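You operate a simulated robot arm through the tools that you are given. There is no shell and no other tool. Be economical: measure what you need, move in short steps, check, and stop when the job is done.

You run a simulated robot arm. Do the job below in one go: nothing can be reset, and whatever is moved stays where it is left.

Task
Take the load off the rollers: all three screws to 0, rollers open.
Fine: free the lock lever and leave it free.

The check looks at the end state, three seconds after you hand in, the way a careful person would. Anything else that was tipped, shoved, dropped, spilled or broken makes it a failure.

Robot
A 6-joint arm with a two-finger parallel gripper, fixed in place. Base frame: the origin is at the foot of the arm, x ahead of it, y to its left, z up. Lengths are in mm, angles in degrees, forces in N, time in s.
With the tool pointing down near the work surface it reaches from about 100 to 640 mm from the base axis. Its first joint turns from -66.0 to 66.0 degrees. Payload 2.9 kg.
Tool frame: the origin (TCP) lies between the finger pads and is the grasp point; the fingertips stand 30 mm ahead of it; z points along the fingers, y is the line along which they close. The gripper opens to 110 mm. The fingers are 20 mm wide and 10 mm thick; the gripper's body (48 by 112 mm) begins 55 mm behind the TCP.
Orientation is that of the tool frame in the base frame, as a unit quaternion [x, y, z, w]. With the fingers straight down and closing along the base's y, the tool's x points along the base's -x, its y along +y and its z along -z.

Tools
- The arm moves only by the tool apply_moves. Its argument "increments" is a list of rows, each a list of 3 entries, a list of its own where there are three numbers: the turn, a rotation vector about the tool's x, y, z in degrees, then the shift along the tool's x, y, z in m, then the finger opening in m, from 0 to 0.11. In form: [[[wx, wy, wz], [dx, dy, dz], hand], ...]. A call has 1 to 12 rows; each row shifts and turns the commanded pose from where the row before left it, along the tool's axes as they then stand. Rows are played at 5 a second. More than 50 mm and 8.6 degrees between two rows, or a gripper value outside its range, and nothing of the call is played. Where a pose cannot be reached the arm comes as near as it can. A force on the tool above 70 N (or 10 N above the force at the start of the call, whichever is more), or a blocked arm, ends the call early, and 0.2 s more pass. Each finger travels about 108 mm/s and halts on what it meets, pressing with about 34 N; the grip force reading is that of the motor and also rises with nothing between the fingers. The clock runs only during rows and for 0.2 s after the last one: add rows that do not move to give the fingers time. The reply holds the time, the measured pose of the TCP, the force on the tool along the base axes, the opening and the grip force, in the units named above and with some noise, with the torque about the TCP (base axes, N m) and any sound that the robot's microphone picked up, and new pictures: "pictures" is both (left out), scene, wrist or none.
- Cameras (640 x 400 px; columns grow to the right, rows downward): "scene" is fixed at [74.9, 430, 1387.7]; the picture's right is [-0.78, -0.63, 0.00], its down [-0.34, 0.42, -0.84] and it looks along [0.53, -0.65, -0.54] (base axes); focal length 214 px, centre (320, 200). "wrist" rides on the gripper at [72, 17, -103] in the tool frame; the picture's right is [-0.23, 0.97, 0.00], its down [-0.76, -0.18, -0.62] and it looks along [-0.61, -0.14, 0.78] (tool axes); focal length 222 px, centre (320, 200). There is no depth. A picture from a camera that has moved, and an enlarged one, comes with that camera's place and axes in the base frame and with its lens.
- enlarge(camera, box): a new picture of the part [left, top, right, bottom] of that camera's present view, enlarged. The clock stands still meanwhile.
- hand_in(): hands the job in; it is judged then, once.

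Work in short steps. Places have to be worked out from the pictures, the camera data and where the tool is seen: move nearer, look again, correct. Check each grasp and each placing, and mend what went wrong. You have 120 turns and 200 pictures in all, those below and enlarged ones among them. Open the gripper and draw the arm clear of the work before you hand the job in, unless the task says otherwise; then end with one line.

The tools are called after ">>>" as name(argument=value, ...) on one line, values as JSON. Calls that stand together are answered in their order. apply_moves: Moves the arm, as the interface text tells. Its arguments: {"type":"object","properties":{"increments":{"type":"array","items":{"type":"array"}},"pictures":{"type":"string","enum":["both","scene","wrist","none"]}},"required":["increments"]} The other tools are called the same way: enlarge (camera, box) takes an enlarged picture of a part of a camera's view; hand_in () hands the job in.

At the start:

```text
clock: 0.0
tool_pos: [363.9, 135.7, 1302.5]
ee_rot: [0.0, 1.0, 0.0, 0.0]
force: [0.5, -0.5, -0.3]
wrist_torque: [0.03, 0.01, 0.03]
width: 110.2
gripper_force: 0.1
```

scene: 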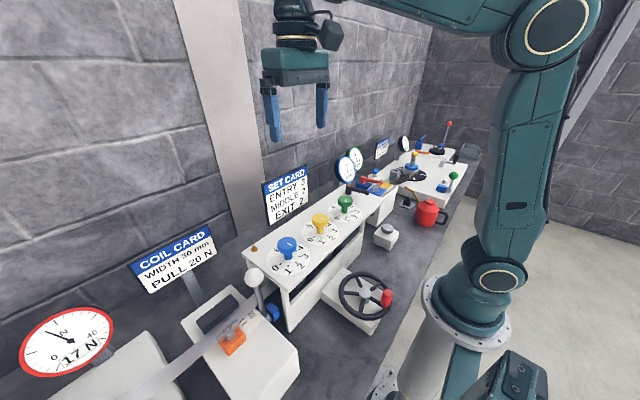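
wrist: 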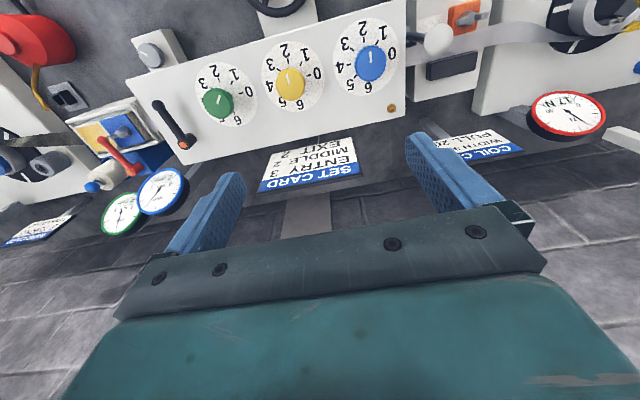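

The pictures show a panel with three dial knobs (blue, yellow, green), a handwheel and levers. I look closer before moving.

>>> enlarge(camera="scene", box=[240, 160, 400, 260])

>>> enlarge(camera="scene", box=[180, 230, 420, 380])

>>> enlarge(camera="wrist", box=[120, 0, 440, 200])

>>> enlarge(camera="scene", box=[330, 110, 490, 210])

```text
4.00 times, centred on (320, 210) of scene
camera zoom: at [74.9, 430.0, 1387.7], right [-0.78, -0.63, 0.0], down [-0.34, 0.42, -0.84], along [0.53, -0.65, -0.54], focal length 858 px, centre (320, 160)
```

zoom: 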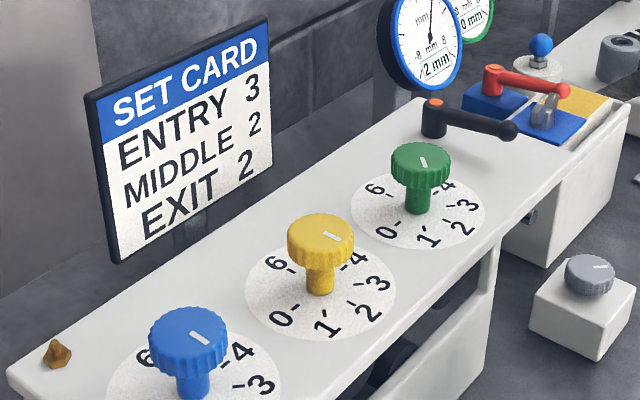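

```text
2.67 times, centred on (300, 305) of scene
camera zoom: at [74.9, 430.0, 1387.7], right [-0.78, -0.63, 0.0], down [-0.34, 0.42, -0.84], along [0.53, -0.65, -0.54], focal length 572 px, centre (373, -80)
```

zoom: 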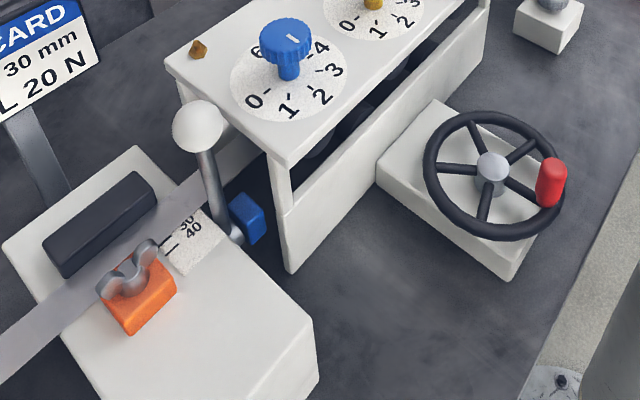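

```text
2.00 times, centred on (280, 100) of wrist
camera zoom: at [290.7, 153.1, 1405.8], right [0.23, 0.97, 0.0], down [0.76, -0.18, 0.62], along [0.61, -0.14, -0.78], focal length 444 px, centre (400, 400)
```

zoom: 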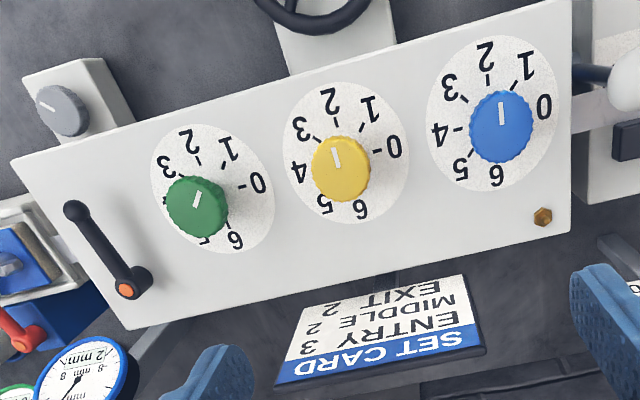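

```text
4.00 times, centred on (410, 160) of scene
camera zoom: at [74.9, 430.0, 1387.7], right [-0.78, -0.63, 0.0], down [-0.34, 0.42, -0.84], along [0.53, -0.65, -0.54], focal length 858 px, centre (-40, 360)
```

zoom: 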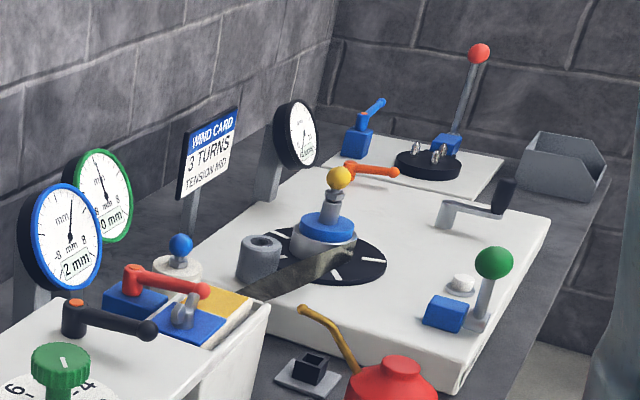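

Knob tops come out at about (350, 210/95/-19, 1048). The lock lever's pivot is near (402,-128,1020). I move above the lever for a closer look.

>>> apply_moves(increments=[[[0, 0, 0], [0.0123, -0.0393, 0.0203], 0.11], [[0, 0, 0], [0.0123, -0.0393, 0.0203], 0.11], [[0, 0, 0], [0.0123, -0.0393, 0.0203], 0.11], [[0, 0, 0], [0.0123, -0.0393, 0.0203], 0.11], [[0, 0, 0], [0.0123, -0.0393, 0.0203], 0.11], [[0, 0, 0], [0.0123, -0.0393, 0.0203], 0.11], [[0, 0, 0], [0, 0, 0], 0.11]], pictures="both")

```text
clock: 1.6
tool_pos: [289.2, -102.6, 1179.2]
ee_rot: [0.0, 1.0, 0.0, 0.0]
force: [1.5, 0.9, -0.6]
wrist_torque: [-0.01, -0.04, 0.0]
width: 110.1
gripper_force: 0.0
camera wrist: at [217.0, -85.5, 1282.6], right [0.23, 0.97, 0.0], down [0.76, -0.18, 0.62], along [0.61, -0.14, -0.78], focal length 222 px, centre (320, 200)
```

scene: 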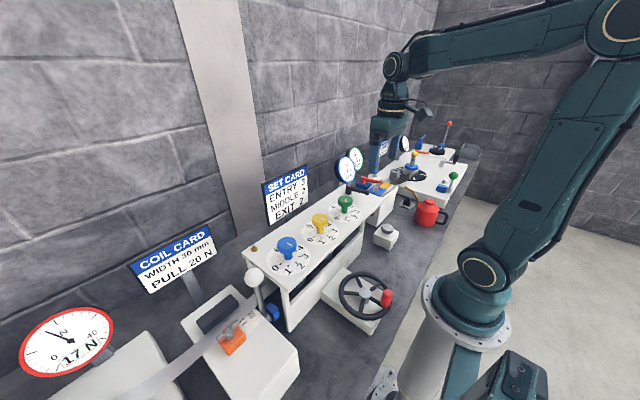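
wrist: 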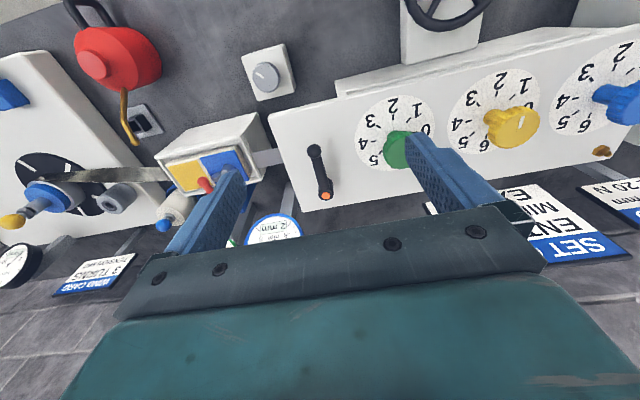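

>>> enlarge(camera="wrist", box=[260, 70, 420, 220])

>>> enlarge(camera="scene", box=[320, 160, 400, 220])

```text
2.67 times, centred on (340, 145) of wrist
camera zoom: at [217.0, -85.5, 1282.6], right [0.23, 0.97, 0.0], down [0.76, -0.18, 0.62], along [0.61, -0.14, -0.78], focal length 592 px, centre (267, 347)
```

zoom: 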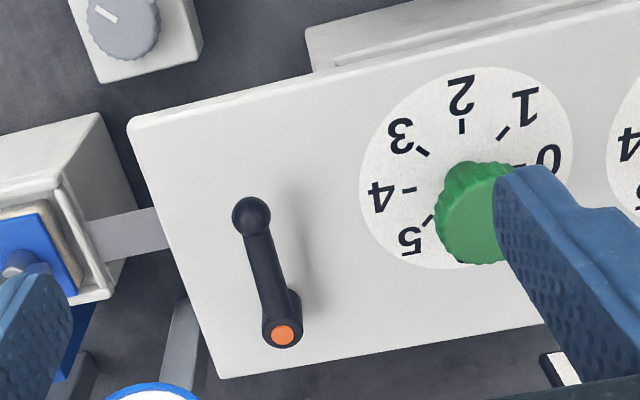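

```text
6.67 times, centred on (360, 190) of scene
camera zoom: at [74.9, 430.0, 1387.7], right [-0.78, -0.63, 0.0], down [-0.34, 0.42, -0.84], along [0.53, -0.65, -0.54], focal length 1430 px, centre (53, 267)
```

zoom: 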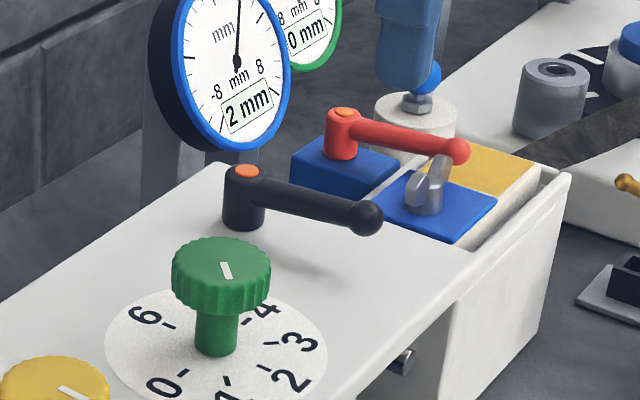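

The lever's arm is level at z≈1040, running from its pivot at (397,-118) to its tip at (329,-118). I go above the arm with the fingers partly open.

>>> apply_moves(increments=[[[0, 0, 0], [-0.029, -0.0075, 0.02], 0.05], [[0, 0, 0], [-0.029, -0.0075, 0.02], 0.05], [[0, 0, 0], [0, 0, 0.039], 0.05], [[0, 0, 0], [0, 0, 0], 0.05]], pictures="both")

```text
clock: 2.6
tool_pos: [348.2, -114.8, 1099.4]
ee_rot: [0.001, 1.0, -0.001, 0.001]
force: [-0.6, -0.4, 0.0]
wrist_torque: [-0.01, -0.01, 0.0]
width: 50.3
gripper_force: 0.0
camera wrist: at [276.2, -98.4, 1203.1], right [0.23, 0.97, 0.0], down [0.76, -0.18, 0.62], along [0.61, -0.14, -0.78], focal length 222 px, centre (320, 200)
```

scene: 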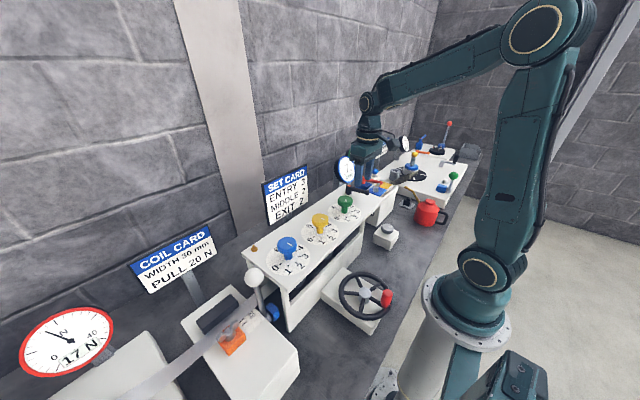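
wrist: 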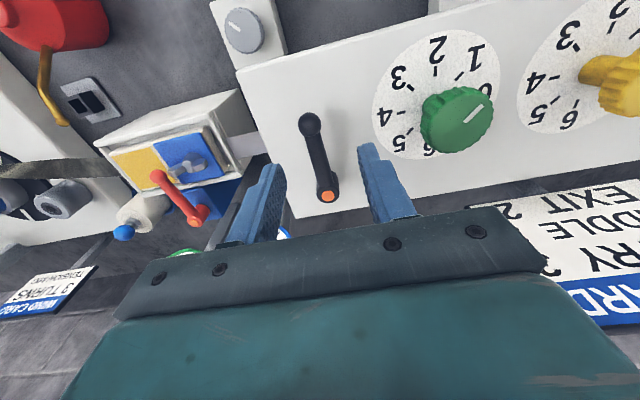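

The lever lies between the fingers' lines. I descend to z≈1048 and close on it.

>>> apply_moves(increments=[[[0, 0, 0], [0, -0.0025, 0.025], 0.05], [[0, 0, 0], [0, 0, 0.026], 0.05], [[0, 0, 0], [0, 0, 0], 0.05]], pictures="wrist")

```text
clock: 3.4
tool_pos: [347.8, -118.1, 1049.3]
ee_rot: [0.0, 1.0, 0.0, 0.0]
force: [0.5, 0.4, 1.0]
wrist_torque: [0.01, -0.01, 0.01]
width: 50.3
gripper_force: 0.2
camera wrist: at [274.9, -100.7, 1152.9], right [0.23, 0.97, 0.0], down [0.76, -0.18, 0.62], along [0.61, -0.14, -0.78], focal length 222 px, centre (320, 200)
```

wrist: 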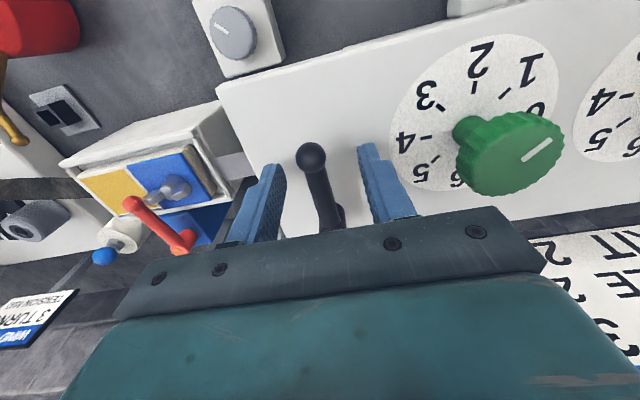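

The handle is centred between the fingers, so I close them.

>>> apply_moves(increments=[[[0, 0, 0], [0, 0, 0], 0.03], [[0, 0, 0], [0, 0, 0], 0.008], [[0, 0, 0], [0, 0, 0], 0.008]], pictures="wrist")

```text
clock: 4.2
tool_pos: [346.9, -119.1, 1049.5]
ee_rot: [0.002, 1.0, -0.002, 0.001]
force: [-0.7, -15.2, -5.1]
wrist_torque: [-0.25, -0.15, -0.36]
width: 15.5
gripper_force: 45.3
camera wrist: at [274.9, -101.6, 1152.9], right [0.23, 0.97, 0.0], down [0.76, -0.18, 0.62], along [0.61, -0.15, -0.78], focal length 222 px, centre (320, 200)
```

wrist: 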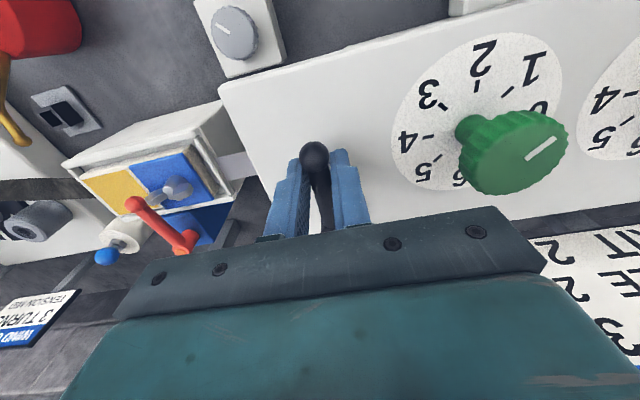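

It is gripped, 15.5 mm wide. I try a short counter-clockwise (loosening) turn about the pivot, watching the force.

>>> apply_moves(increments=[[[0, 0, -5], [-0.0002, -0.0044, 0], 0.008], [[0, 0, -5], [-0.0002, -0.0044, 0], 0.008], [[0, 0, 0], [0, 0, 0], 0.008]], pictures="wrist")

```text
clock: 5.0
tool_pos: [347.4, -127.2, 1049.4]
ee_rot: [-0.085, 0.996, 0.0, -0.001]
force: [-1.1, -19.0, -23.9]
wrist_torque: [-0.3, -0.63, -1.02]
width: 15.6
gripper_force: 45.1
camera wrist: at [273.8, -122.8, 1153.3], right [0.06, 1.0, 0.0], down [0.78, -0.04, 0.62], along [0.62, -0.04, -0.78], focal length 222 px, centre (320, 200)
```

wrist: 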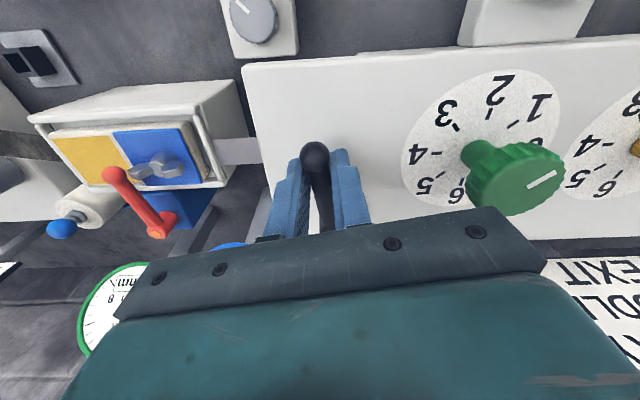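

The lever moved about 10° with the hand. I continue counter-clockwise.

>>> apply_moves(increments=[[[0, 0, -5], [-0.0002, -0.0044, 0], 0.008], [[0, 0, -5], [-0.0002, -0.0044, 0], 0.008], [[0, 0, -5], [-0.0002, -0.0044, 0], 0.008], [[0, 0, 0], [0, 0, 0], 0.008]], pictures="wrist")

```text
clock: 6.0
tool_pos: [352.1, -139.4, 1050.9]
ee_rot: [-0.214, 0.977, -0.001, -0.003]
force: [-8.1, -23.4, -34.5]
wrist_torque: [-0.48, 0.38, -0.88]
width: 16.0
gripper_force: 44.7
camera wrist: at [279.0, -154.3, 1153.8], right [-0.2, 0.98, 0.0], down [0.77, 0.16, 0.62], along [0.61, 0.12, -0.79], focal length 222 px, centre (320, 200)
```

wrist: 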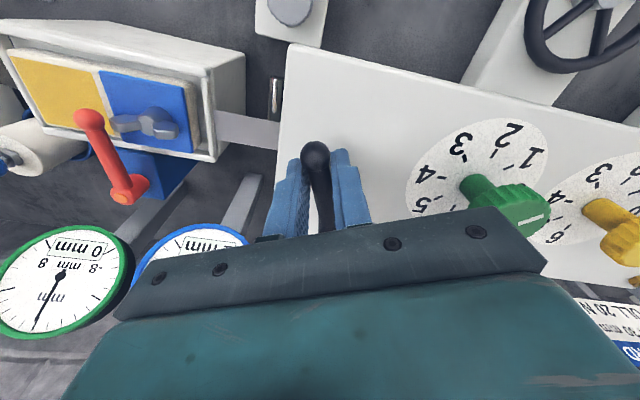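

Now about 25° turned, with some vertical load building. I lower by 1.5 mm as I go on, to see whether that relieves it.

>>> apply_moves(increments=[[[0, 0, 0], [0, 0, 0.0015], 0.008], [[0, 0, -5], [-0.0002, -0.0044, 0], 0.008], [[0, 0, -5], [-0.0002, -0.0044, 0], 0.008], [[0, 0, -5], [-0.0002, -0.0044, 0], 0.008], [[0, 0, 0], [0, 0, 0], 0.008]], pictures="wrist")

```text
clock: 7.2
tool_pos: [359.0, -152.1, 1050.5]
ee_rot: [-0.339, 0.941, -0.003, 0.001]
force: [-20.6, -26.8, 6.2]
wrist_torque: [-0.52, 0.41, -0.38]
width: 15.4
gripper_force: 44.3
camera wrist: at [292.4, -184.9, 1153.5], right [-0.45, 0.9, -0.01], down [0.7, 0.35, 0.62], along [0.56, 0.27, -0.78], focal length 222 px, centre (320, 200)
```

wrist: 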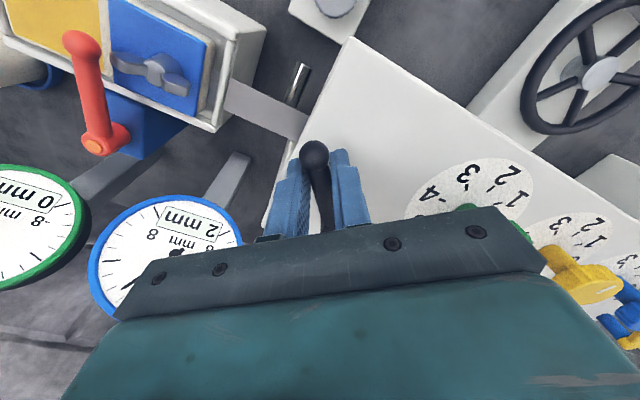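

About 40° so far. The load is mostly radial, so I shift 1.5 mm outward and keep turning.

>>> apply_moves(increments=[[[0, 0, 0], [0.0015, 0, 0], 0.008], [[0, 0, -5], [0, -0.0045, 0], 0.008], [[0, 0, -5], [0, -0.0045, 0], 0.008], [[0, 0, -5], [0, -0.0045, 0], 0.008], [[0, 0, 0], [0, 0, 0], 0.008]], pictures="wrist")

```text
clock: 8.4
tool_pos: [368.9, -161.7, 1048.9]
ee_rot: [-0.461, 0.887, -0.002, 0.001]
force: [2.1, -19.9, 8.6]
wrist_torque: [-0.34, -0.12, -0.68]
width: 15.4
gripper_force: 45.6
camera wrist: at [313.2, -211.0, 1153.3], right [-0.67, 0.75, -0.01], down [0.58, 0.52, 0.62], along [0.47, 0.41, -0.78], focal length 222 px, centre (320, 200)
```

wrist: 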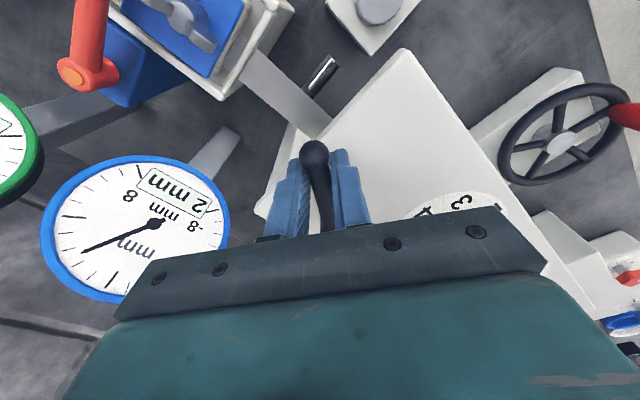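

At 55° and still moving freely. I continue and check the scene view for clearance from the gauge.

>>> apply_moves(increments=[[[0, 0, -5], [0, -0.0045, 0], 0.008], [[0, 0, -5], [0, -0.0045, 0], 0.008], [[0, 0, -5], [0, -0.0045, 0], 0.008], [[0, 0, 0], [0, 0, 0], 0.008]], pictures="both")

```text
clock: 9.4
tool_pos: [381.5, -168.1, 1050.5]
ee_rot: [-0.574, 0.819, -0.002, 0.001]
force: [11.0, -16.7, 12.8]
wrist_torque: [-0.55, -0.21, -0.84]
width: 15.6
gripper_force: 44.9
camera wrist: at [339.7, -230.2, 1153.3], right [-0.84, 0.55, -0.01], down [0.42, 0.66, 0.62], along [0.34, 0.52, -0.78], focal length 222 px, centre (320, 200)
```

scene: 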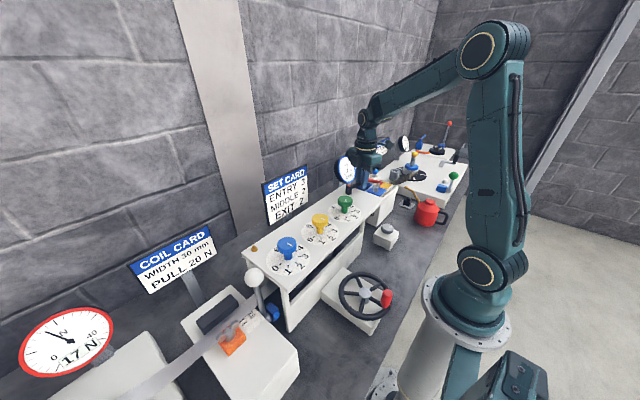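
wrist: 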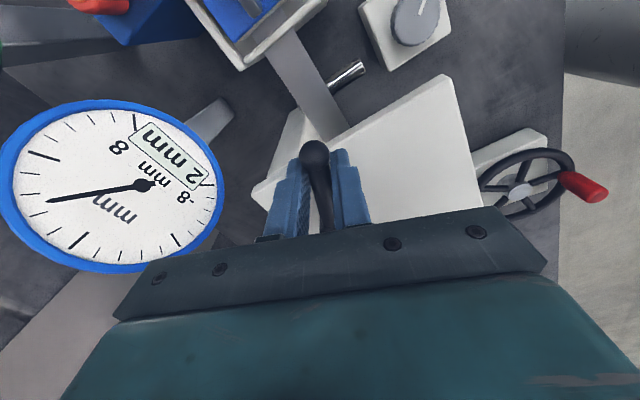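

At 70°, no stop yet and the gauge is still clear. I continue toward 90°.

>>> apply_moves(increments=[[[0, 0, -5], [0, -0.0045, 0], 0.008], [[0, 0, -5], [0, -0.0045, 0], 0.008], [[0, 0, -5], [0, -0.0045, 0], 0.008], [[0, 0, -5], [0, -0.0045, 0], 0.008], [[0, 0, 0], [0, 0, 0], 0.008]], pictures="wrist")

```text
clock: 10.6
tool_pos: [399.2, -172.0, 1050.2]
ee_rot: [0.708, -0.706, 0.002, 0.0]
force: [13.0, -1.4, 15.0]
wrist_torque: [0.19, -0.34, -0.69]
width: 15.2
gripper_force: 45.2
camera wrist: at [381.6, -244.0, 1153.4], right [-0.97, 0.22, 0.0], down [0.17, 0.76, 0.62], along [0.14, 0.61, -0.78], focal length 222 px, centre (320, 200)
```

wrist: 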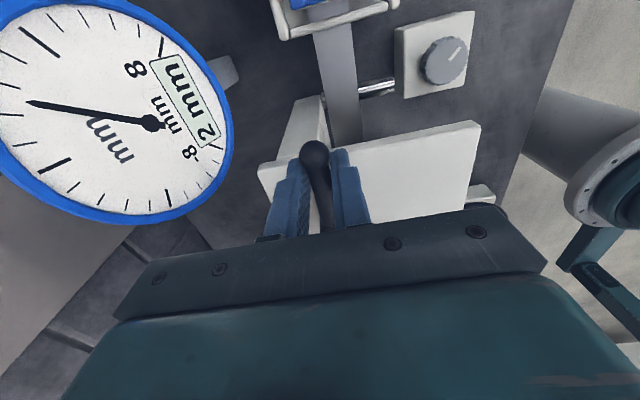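

At 90°, no stop felt yet. I try 10° more to see whether there is one.

>>> apply_moves(increments=[[[0, 0, -5], [0, -0.0045, 0], 0.008], [[0, 0, -5], [0, -0.0045, 0], 0.008], [[0, 0, 0], [0, 0, 0], 0.008]], pictures="wrist")

```text
clock: 11.4
tool_pos: [402.0, -171.7, 1048.7]
ee_rot: [0.765, -0.644, -0.003, 0.002]
force: [-24.6, -3.6, 22.8]
wrist_torque: [-0.2, 0.28, -0.82]
width: 17.7
gripper_force: 44.8
camera wrist: at [399.2, -246.1, 1152.9], right [-1.0, 0.06, 0.01], down [0.05, 0.78, 0.62], along [0.03, 0.62, -0.78], focal length 222 px, centre (320, 200)
```

wrist: 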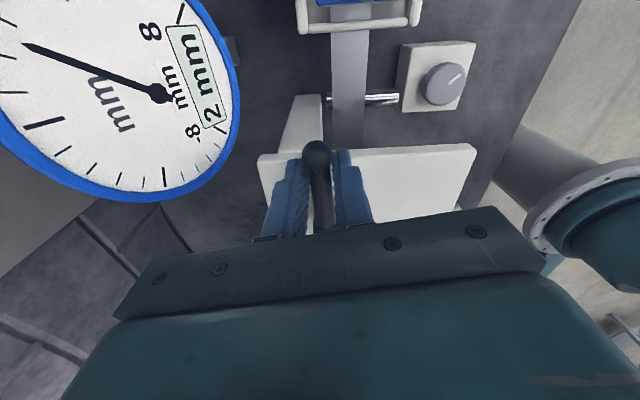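

A stop: the hand no longer follows (x held at 402, resisting force −25 N), so the lever is at the end of its 90° travel. I undo the over-turn, open and rise.

>>> apply_moves(increments=[[[0, 0, 5], [0, 0.0045, 0], 0.008], [[0, 0, 4], [0, 0.0025, 0], 0.008], [[0, 0, 0], [0, 0, 0], 0.04], [[0, 0, 0], [0, 0, 0], 0.05], [[0, 0, 0], [0, 0, -0.03], 0.05], [[0, 0, 0], [0, 0, -0.045], 0.05], [[0, 0, 0], [0, 0, 0], 0.05]], pictures="both")

```text
clock: 13.0
tool_pos: [400.9, -173.0, 1127.1]
ee_rot: [0.713, -0.701, -0.001, 0.0]
force: [-0.4, 0.3, 0.3]
wrist_torque: [-0.02, 0.04, -0.01]
width: 49.8
gripper_force: 0.0
camera wrist: at [385.2, -245.6, 1230.5], right [-0.98, 0.21, 0.0], down [0.16, 0.76, 0.62], along [0.13, 0.61, -0.78], focal length 222 px, centre (320, 200)
```

scene: 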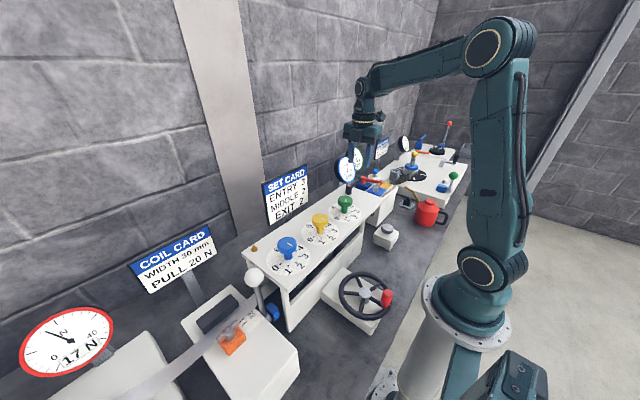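
wrist: 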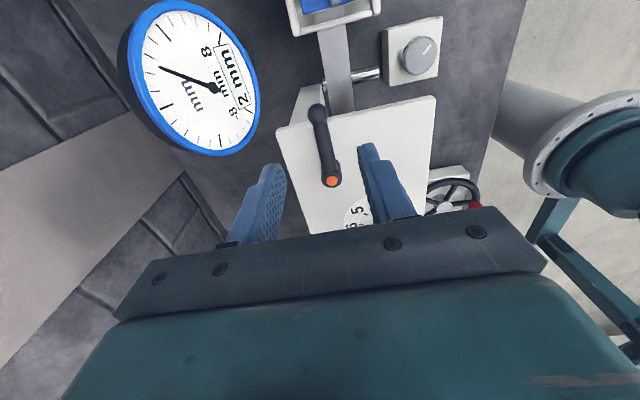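

The lever now points along −y, in its freed position. Next I move back to look at the green knob.

>>> apply_moves(increments=[[[0, 0, 0], [-0.042, 0.032, 0], 0.08], [[0, 0, 0], [-0.042, 0.032, 0], 0.08], [[0, 0, 0], [0, 0, 0], 0.08]], pictures="wrist")

>>> enlarge(camera="scene", box=[260, 180, 400, 280])

```text
refused: row 1 steps farther than a row can; nothing moved
```

```text
4.00 times, centred on (330, 230) of scene
camera zoom: at [74.9, 430.0, 1387.7], right [-0.78, -0.63, 0.0], down [-0.34, 0.42, -0.84], along [0.53, -0.65, -0.54], focal length 858 px, centre (280, 80)
```

zoom: 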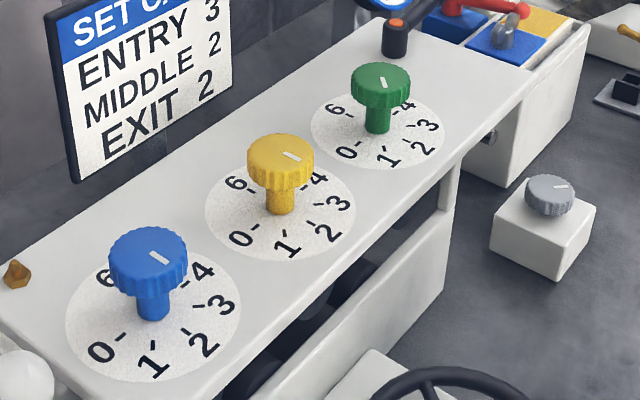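

The row was slightly too long, so I split it into three steps.

>>> apply_moves(increments=[[[0, 0, 0], [-0.028, 0.0213, 0], 0.08], [[0, 0, 0], [-0.028, 0.0213, 0], 0.08], [[0, 0, 0], [-0.028, 0.0213, 0], 0.08], [[0, 0, 0], [0, 0, 0], 0.08]], pictures="wrist")

>>> enlarge(camera="wrist", box=[240, 60, 560, 240])

```text
clock: 14.0
tool_pos: [332.9, -91.0, 1124.5]
ee_rot: [0.714, -0.7, 0.001, -0.001]
force: [-0.3, 0.8, -0.4]
wrist_torque: [-0.01, 0.0, 0.02]
width: 80.0
gripper_force: 0.0
camera wrist: at [317.5, -162.9, 1228.7], right [-0.98, 0.21, 0.0], down [0.16, 0.77, 0.62], along [0.13, 0.61, -0.78], focal length 222 px, centre (320, 200)
```

wrist: 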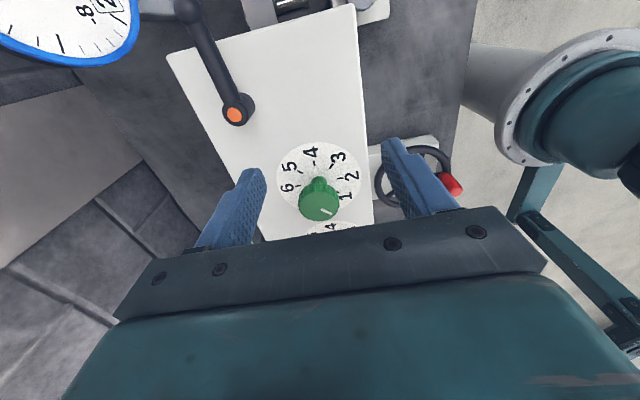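

```text
2.00 times, centred on (400, 150) of wrist
camera zoom: at [317.5, -162.9, 1228.7], right [-0.98, 0.21, 0.0], down [0.16, 0.77, 0.62], along [0.13, 0.61, -0.78], focal length 444 px, centre (160, 300)
```

zoom: 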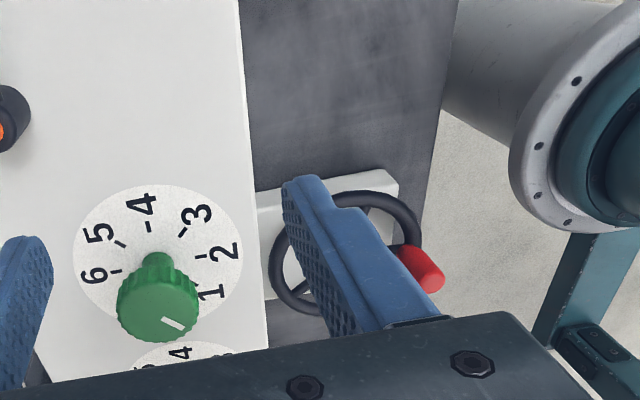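

The green mark points about midway between −x (2) and +y (0), so it reads ≈1, and 0 lies about 45° clockwise. The knob centre is about (350,-18.5), so I go over it.

>>> apply_moves(increments=[[[0, 0, 0], [-0.0361, -0.0095, 0], 0.08], [[0, 0, 0], [-0.0361, -0.0095, 0], 0.08], [[0, 0, 0], [0, 0, 0.03], 0.08], [[0, 0, 0], [0, 0, 0.02], 0.08], [[0, 0, 0], [0, 0, 0], 0.08]], pictures="both")

>>> enlarge(camera="scene", box=[300, 170, 396, 230])

```text
clock: 15.2
tool_pos: [351.0, -15.8, 1075.3]
ee_rot: [0.713, -0.701, 0.0, -0.001]
force: [0.9, -1.1, 0.0]
wrist_torque: [-0.02, -0.01, -0.03]
width: 80.1
gripper_force: 0.1
camera wrist: at [336.0, -89.7, 1178.2], right [-0.98, 0.21, 0.0], down [0.16, 0.77, 0.62], along [0.13, 0.61, -0.78], focal length 222 px, centre (320, 200)
```

scene: 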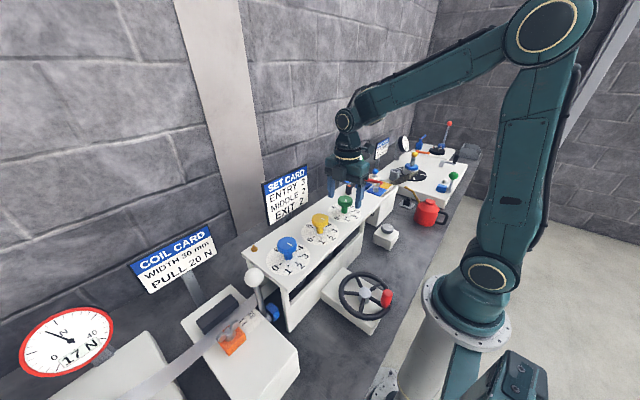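
wrist: 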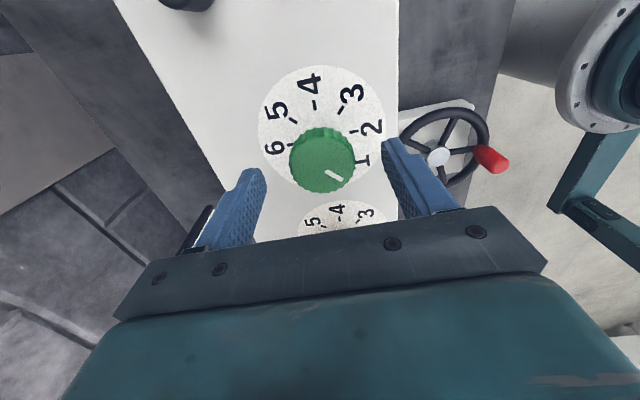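

```text
6.67 times, centred on (348, 200) of scene
camera zoom: at [74.9, 430.0, 1387.7], right [-0.78, -0.63, 0.0], down [-0.34, 0.42, -0.84], along [0.53, -0.65, -0.54], focal length 1430 px, centre (133, 200)
```

zoom: 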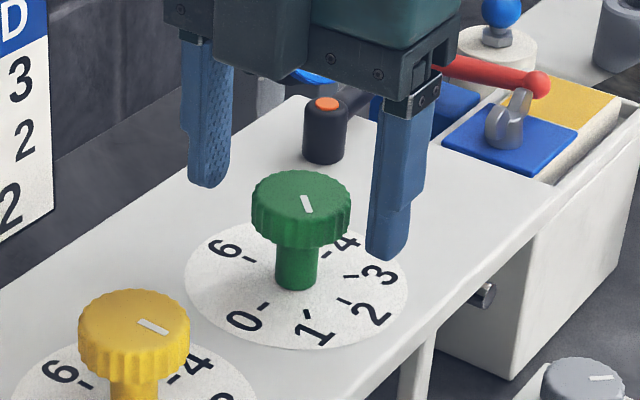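

The knob sits about 5 mm toward −y of the hand. I correct, lower to z≈1054 and close partway to check.

>>> apply_moves(increments=[[[0, 0, 0], [0.0057, 0.0025, 0], 0.08], [[0, 0, 0], [0, 0, 0.021], 0.08], [[0, 0, 0], [0, 0, 0], 0.06], [[0, 0, 0], [0, 0, 0], 0.06]], pictures="wrist")

>>> enlarge(camera="scene", box=[300, 170, 396, 230])

```text
clock: 16.2
tool_pos: [349.7, -23.2, 1054.6]
ee_rot: [0.713, -0.701, 0.001, 0.0]
force: [-0.1, 0.9, 1.0]
wrist_torque: [0.0, -0.03, 0.01]
width: 59.7
gripper_force: 0.0
camera wrist: at [333.1, -95.3, 1157.6], right [-0.98, 0.21, 0.0], down [0.16, 0.77, 0.62], along [0.13, 0.61, -0.78], focal length 222 px, centre (320, 200)
```

wrist: 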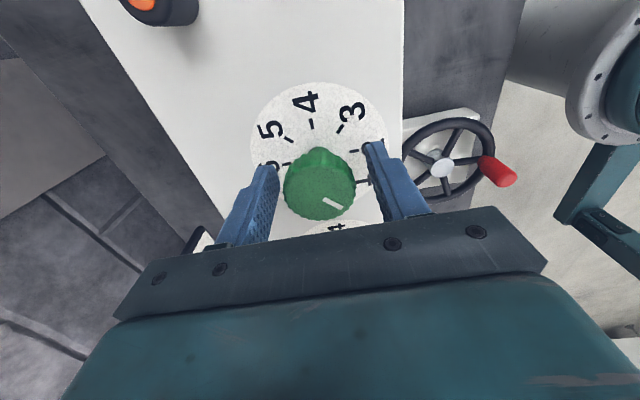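

```text
6.67 times, centred on (348, 200) of scene
camera zoom: at [74.9, 430.0, 1387.7], right [-0.78, -0.63, 0.0], down [-0.34, 0.42, -0.84], along [0.53, -0.65, -0.54], focal length 1430 px, centre (133, 200)
```

zoom: 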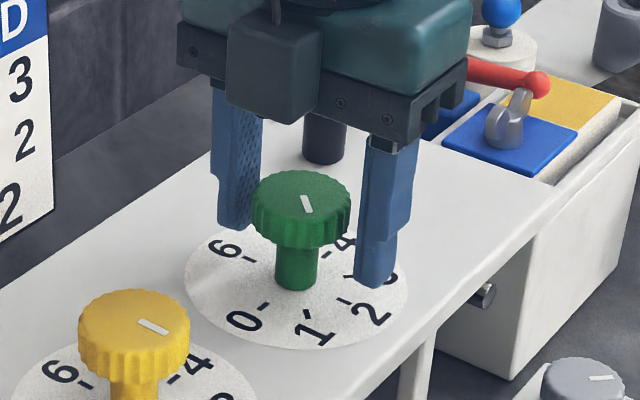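

The knob centre comes out at (348.4,-23.6), right under the TCP. I close on it.

>>> apply_moves(increments=[[[0, 0, 0], [0, 0, 0], 0.04], [[0, 0, 0], [0, 0, 0], 0.03], [[0, 0, 0], [0, 0, 0], 0.03]], pictures="wrist")

```text
clock: 17.0
tool_pos: [350.0, -24.0, 1054.9]
ee_rot: [0.713, -0.701, 0.001, -0.002]
force: [10.6, 2.0, -4.5]
wrist_torque: [0.08, -0.28, -0.01]
width: 39.7
gripper_force: 45.5
camera wrist: at [333.9, -95.2, 1157.7], right [-0.98, 0.21, 0.0], down [0.16, 0.77, 0.62], along [0.13, 0.61, -0.78], focal length 222 px, centre (320, 200)
```

wrist: 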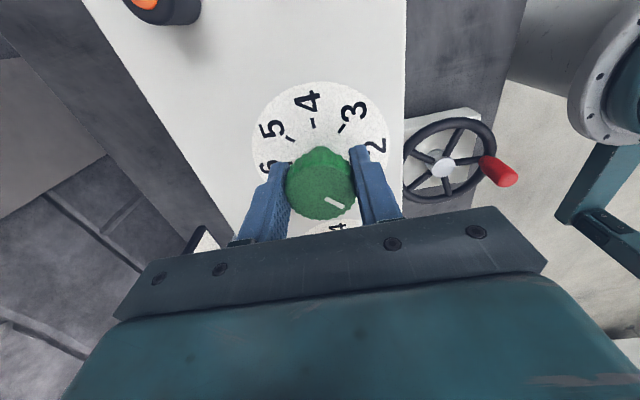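

Gripped at 39.7 mm. I turn 24° clockwise as seen from above (tool +z) and check the mark.

>>> apply_moves(increments=[[[0, 0, 8], [0, 0, 0], 0.03], [[0, 0, 8], [0, 0, 0], 0.03], [[0, 0, 8], [0, 0, 0], 0.03], [[0, 0, 0], [0, 0, 0], 0.03]], pictures="wrist")

>>> enlarge(camera="scene", box=[300, 170, 396, 230])

```text
clock: 18.0
tool_pos: [349.1, -22.3, 1053.6]
ee_rot: [-0.551, 0.834, -0.001, 0.001]
force: [4.6, -0.2, 16.5]
wrist_torque: [-0.64, 0.6, -0.01]
width: 39.5
gripper_force: 45.0
camera wrist: at [304.5, -82.2, 1157.7], right [-0.81, 0.59, 0.0], down [0.46, 0.63, 0.62], along [0.37, 0.5, -0.78], focal length 222 px, centre (320, 200)
```

wrist: 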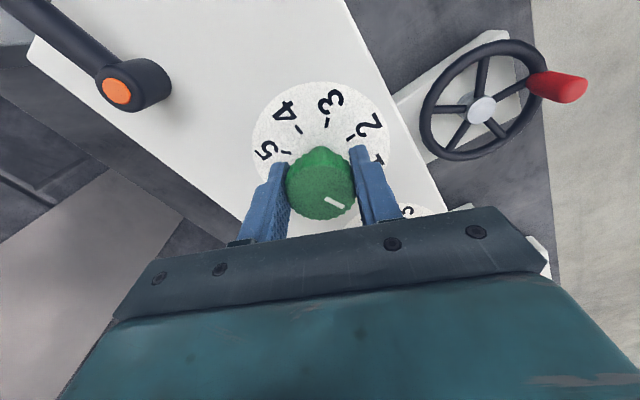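

```text
6.67 times, centred on (348, 200) of scene
camera zoom: at [74.9, 430.0, 1387.7], right [-0.78, -0.63, 0.0], down [-0.34, 0.42, -0.84], along [0.53, -0.65, -0.54], focal length 1430 px, centre (133, 200)
```

zoom: 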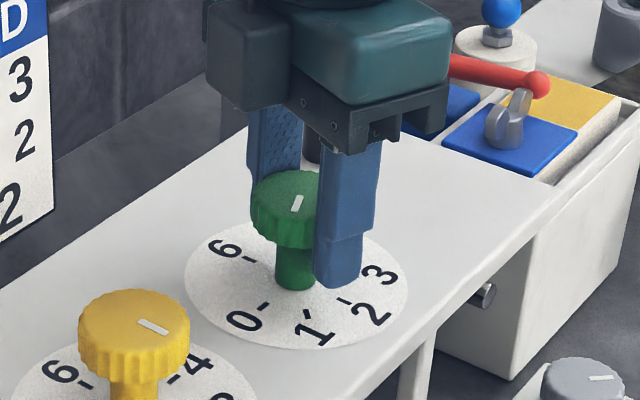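

The knob follows the hand. The mark is now ≈20° short of the 0 direction (+y), so I turn 20° more.

>>> apply_moves(increments=[[[0, 0, 7], [0, 0, 0], 0.03], [[0, 0, 7], [0, 0, 0], 0.03], [[0, 0, 6], [0, 0, 0], 0.03], [[0, 0, 0], [0, 0, 0], 0.03]], pictures="none")

>>> enlarge(camera="scene", box=[324, 185, 372, 215])

```text
clock: 19.0
tool_pos: [347.3, -22.9, 1053.7]
ee_rot: [-0.398, 0.917, -0.001, 0.001]
force: [-9.9, 3.0, 35.8]
wrist_torque: [-0.18, 0.45, -0.01]
width: 39.5
gripper_force: 44.8
```

```text
13.33 times, centred on (348, 200) of scene
camera zoom: at [74.2, 430.1, 1387.7], right [-0.78, -0.63, 0.0], down [-0.34, 0.42, -0.84], along [0.53, -0.65, -0.54], focal length 2860 px, centre (-53, 200)
```

zoom: 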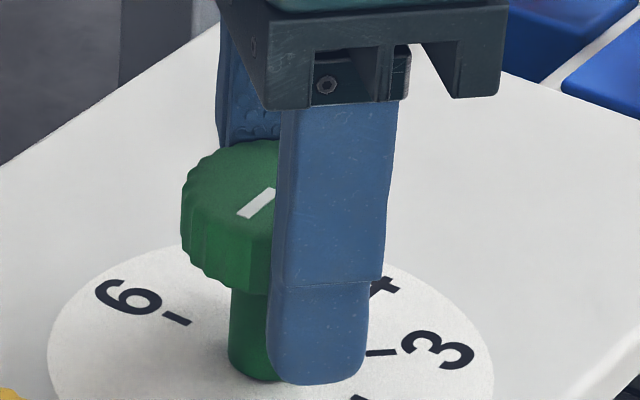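

About 5° may remain. I release and rise to read the mark against the 0 tick.

>>> apply_moves(increments=[[[0, 0, 0], [0, 0, 0], 0.06], [[0, 0, 0], [0, 0, 0], 0.07], [[0, 0, 0], [0, 0, -0.045], 0.07], [[0, 0, 0], [0.03, 0, -0.03], 0.08], [[0, 0, 0], [0.04, 0, 0], 0.08], [[0, 0, 0], [0, 0, 0], 0.08]], pictures="wrist")

>>> enlarge(camera="scene", box=[324, 185, 372, 215])

>>> enlarge(camera="wrist", box=[240, 50, 480, 200])

```text
clock: 20.4
tool_pos: [298.8, -74.9, 1129.0]
ee_rot: [-0.399, 0.917, -0.001, -0.001]
force: [-0.3, 0.3, 0.1]
wrist_torque: [-0.01, 0.0, 0.04]
width: 80.1
gripper_force: 0.1
camera wrist: at [237.2, -115.2, 1231.5], right [-0.56, 0.83, 0.0], down [0.65, 0.44, 0.62], along [0.52, 0.35, -0.78], focal length 222 px, centre (320, 200)
```

wrist: 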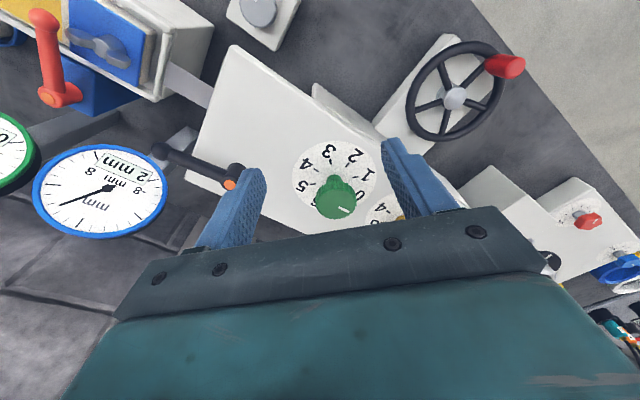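

```text
13.33 times, centred on (348, 200) of scene
camera zoom: at [74.9, 430.0, 1387.7], right [-0.78, -0.63, 0.0], down [-0.34, 0.42, -0.84], along [0.53, -0.65, -0.54], focal length 2860 px, centre (-53, 200)
```

zoom: 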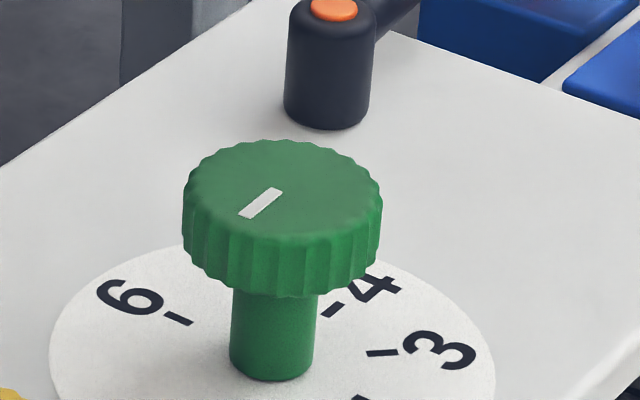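

```text
2.67 times, centred on (360, 125) of wrist
camera zoom: at [237.2, -115.2, 1231.5], right [-0.56, 0.83, 0.0], down [0.65, 0.44, 0.62], along [0.52, 0.35, -0.78], focal length 592 px, centre (213, 400)
```

zoom: 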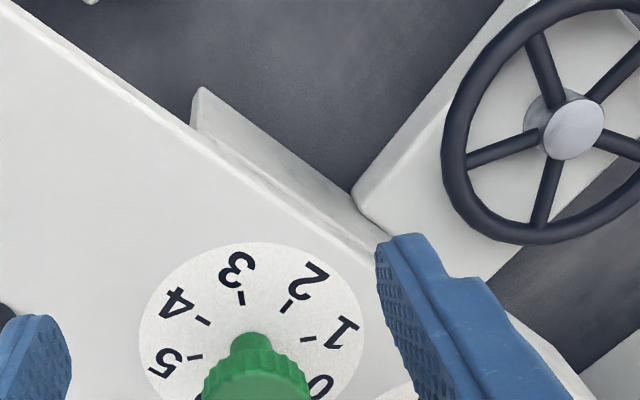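

I estimate about 4° is left on green. I turn the hand to the neutral orientation and look from the −x side, where the 0 tick is visible.

>>> apply_moves(increments=[[[0, 0, 7.8], [0, 0, 0], 0.08], [[0, 0, 7.8], [0, 0, 0], 0.08], [[0, 0, 7.8], [0, 0, 0], 0.08], [[0, 0, 7.8], [0, 0, 0], 0.08], [[0, 0, 7.8], [0, 0, 0], 0.08], [[0, 0, 7.9], [0, 0, 0], 0.08], [[0, 0, 0], [0.0105, 0.034, 0], 0.11], [[0, 0, 0], [0.0105, 0.034, 0], 0.11], [[0, 0, 0], [0, 0, 0], 0.11]], pictures="wrist")

>>> enlarge(camera="wrist", box=[260, 125, 380, 200])

```text
clock: 22.4
tool_pos: [279.3, -5.4, 1126.1]
ee_rot: [-0.001, 1.0, 0.0, 0.0]
force: [0.3, -1.3, 0.3]
wrist_torque: [0.02, 0.01, 0.0]
width: 110.0
gripper_force: 0.0
camera wrist: at [206.0, 11.1, 1229.3], right [0.23, 0.97, 0.0], down [0.76, -0.18, 0.62], along [0.61, -0.14, -0.78], focal length 222 px, centre (320, 200)
```

wrist: 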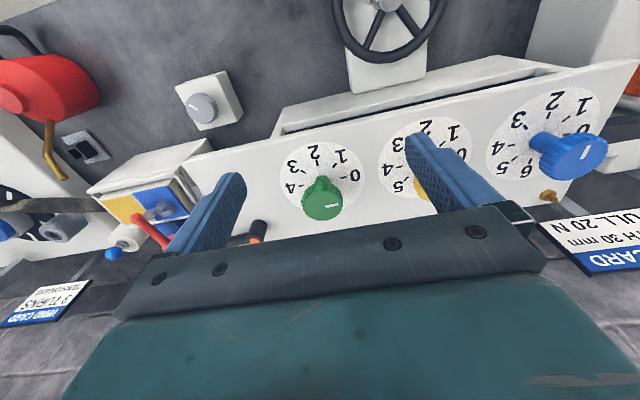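

```text
5.33 times, centred on (320, 162) of wrist
camera zoom: at [206.0, 11.1, 1229.3], right [0.23, 0.97, 0.0], down [0.76, -0.18, 0.62], along [0.61, -0.14, -0.78], focal length 1185 px, centre (320, 400)
```

zoom: 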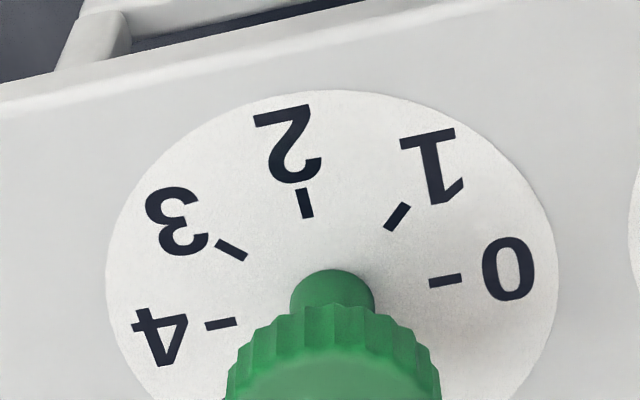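

>>> enlarge(camera="wrist", box=[270, 160, 374, 225])

```text
6.15 times, centred on (322, 192) of wrist
camera zoom: at [206.0, 11.1, 1229.3], right [0.23, 0.97, 0.0], down [0.76, -0.18, 0.62], along [0.61, -0.14, -0.78], focal length 1367 px, centre (308, 246)
```

zoom: 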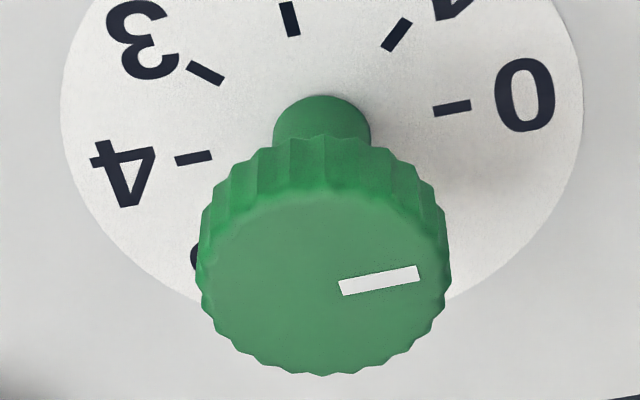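

>>> enlarge(camera="wrist", box=[318, 196, 350, 216])

>>> enlarge(camera="wrist", box=[290, 165, 354, 205])

```text
16.00 times, centred on (334, 206) of wrist
camera zoom: at [206.0, 11.1, 1229.3], right [0.23, 0.97, 0.0], down [0.76, -0.18, 0.62], along [0.61, -0.14, -0.78], focal length 3554 px, centre (96, 104)
```

zoom: 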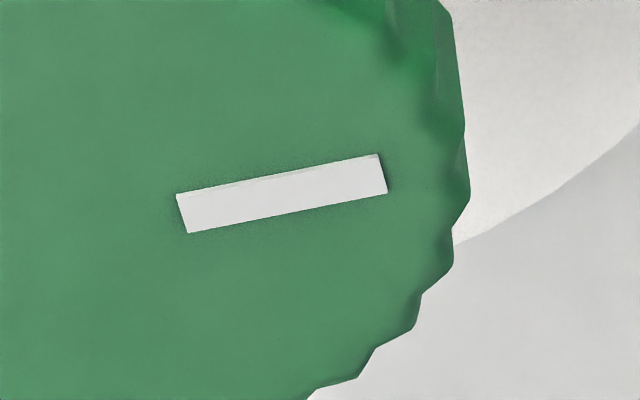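

```text
10.00 times, centred on (322, 185) of wrist
camera zoom: at [206.0, 11.1, 1229.3], right [0.23, 0.97, 0.0], down [0.76, -0.18, 0.62], along [0.61, -0.14, -0.78], focal length 2221 px, centre (300, 350)
```

zoom: 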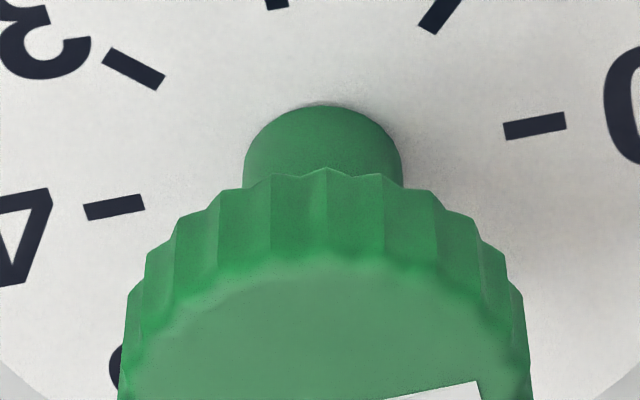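

The green mark is about 1.5° short of 0, essentially at 0. Next I move along to read yellow the same way.

>>> apply_moves(increments=[[[0, 0, 0], [0, 0.038, 0], 0.11], [[0, 0, 0], [0, 0.038, 0], 0.11], [[0, 0, 0], [0, 0.038, 0], 0.11], [[0, 0, 0], [0, 0, 0], 0.11]], pictures="none")

>>> enlarge(camera="wrist", box=[260, 140, 380, 215])

```text
clock: 23.4
tool_pos: [280.6, 110.3, 1129.4]
ee_rot: [-0.001, 1.0, 0.0, 0.0]
force: [0.3, 0.7, 0.0]
wrist_torque: [0.0, -0.02, -0.02]
width: 110.2
gripper_force: 0.1
```

```text
5.33 times, centred on (320, 178) of wrist
camera zoom: at [207.9, 126.8, 1231.7], right [0.23, 0.97, 0.0], down [0.76, -0.18, 0.62], along [0.61, -0.14, -0.78], focal length 1185 px, centre (320, 320)
```

zoom: 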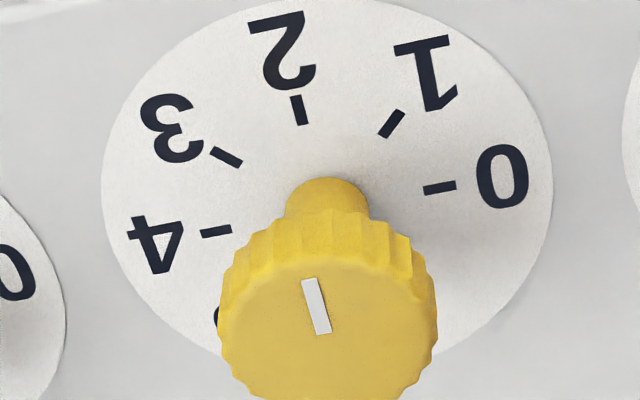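

Yellow reads about 1.9, so it needs ≈85° clockwise; its centre is ≈(347.5,93). I move above it and pre-rotate the hand −56°.

>>> apply_moves(increments=[[[0, 0, 0], [-0.0335, -0.0087, 0], 0.08], [[0, 0, 0], [-0.0335, -0.0087, 0], 0.08], [[0, 0, -8], [0, 0, 0], 0.08], [[0, 0, -8], [0, 0, 0], 0.08], [[0, 0, -8], [0, 0, 0], 0.08], [[0, 0, -8], [0, 0, 0], 0.08], [[0, 0, -8], [0, 0, 0], 0.08], [[0, 0, -8], [0, 0, 0], 0.08], [[0, 0, -8], [0, 0, 0], 0.08], [[0, 0, 0], [0, 0, 0.045], 0.08], [[0, 0, 0], [0, 0, 0], 0.08]], pictures="wrist")

>>> enlarge(camera="scene", box=[272, 180, 368, 240])

```text
clock: 25.8
tool_pos: [346.2, 91.8, 1085.0]
ee_rot: [-0.471, 0.882, -0.001, 0.001]
force: [-0.7, -0.2, 0.8]
wrist_torque: [0.02, 0.0, 0.0]
width: 79.8
gripper_force: 0.0
camera wrist: at [290.6, 41.6, 1187.3], right [-0.68, 0.73, 0.0], down [0.57, 0.53, 0.62], along [0.46, 0.42, -0.78], focal length 222 px, centre (320, 200)
```

wrist: 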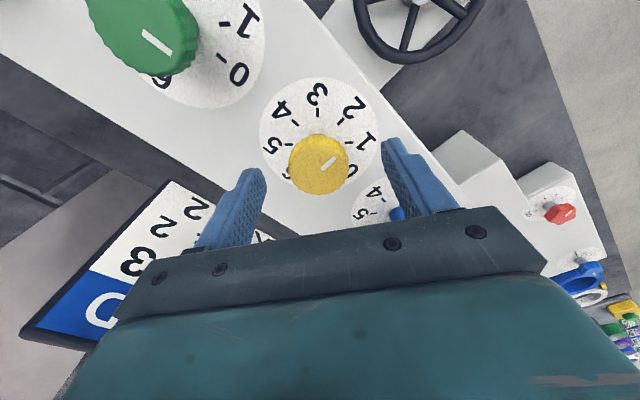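

```text
6.67 times, centred on (320, 210) of scene
camera zoom: at [74.9, 430.0, 1387.7], right [-0.78, -0.63, 0.0], down [-0.34, 0.42, -0.84], along [0.53, -0.65, -0.54], focal length 1430 px, centre (320, 133)
```

zoom: 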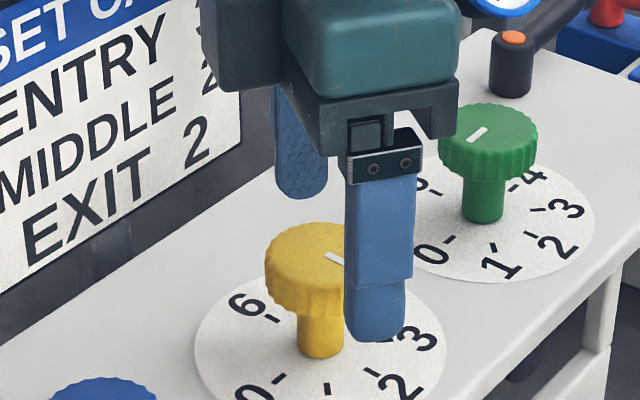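

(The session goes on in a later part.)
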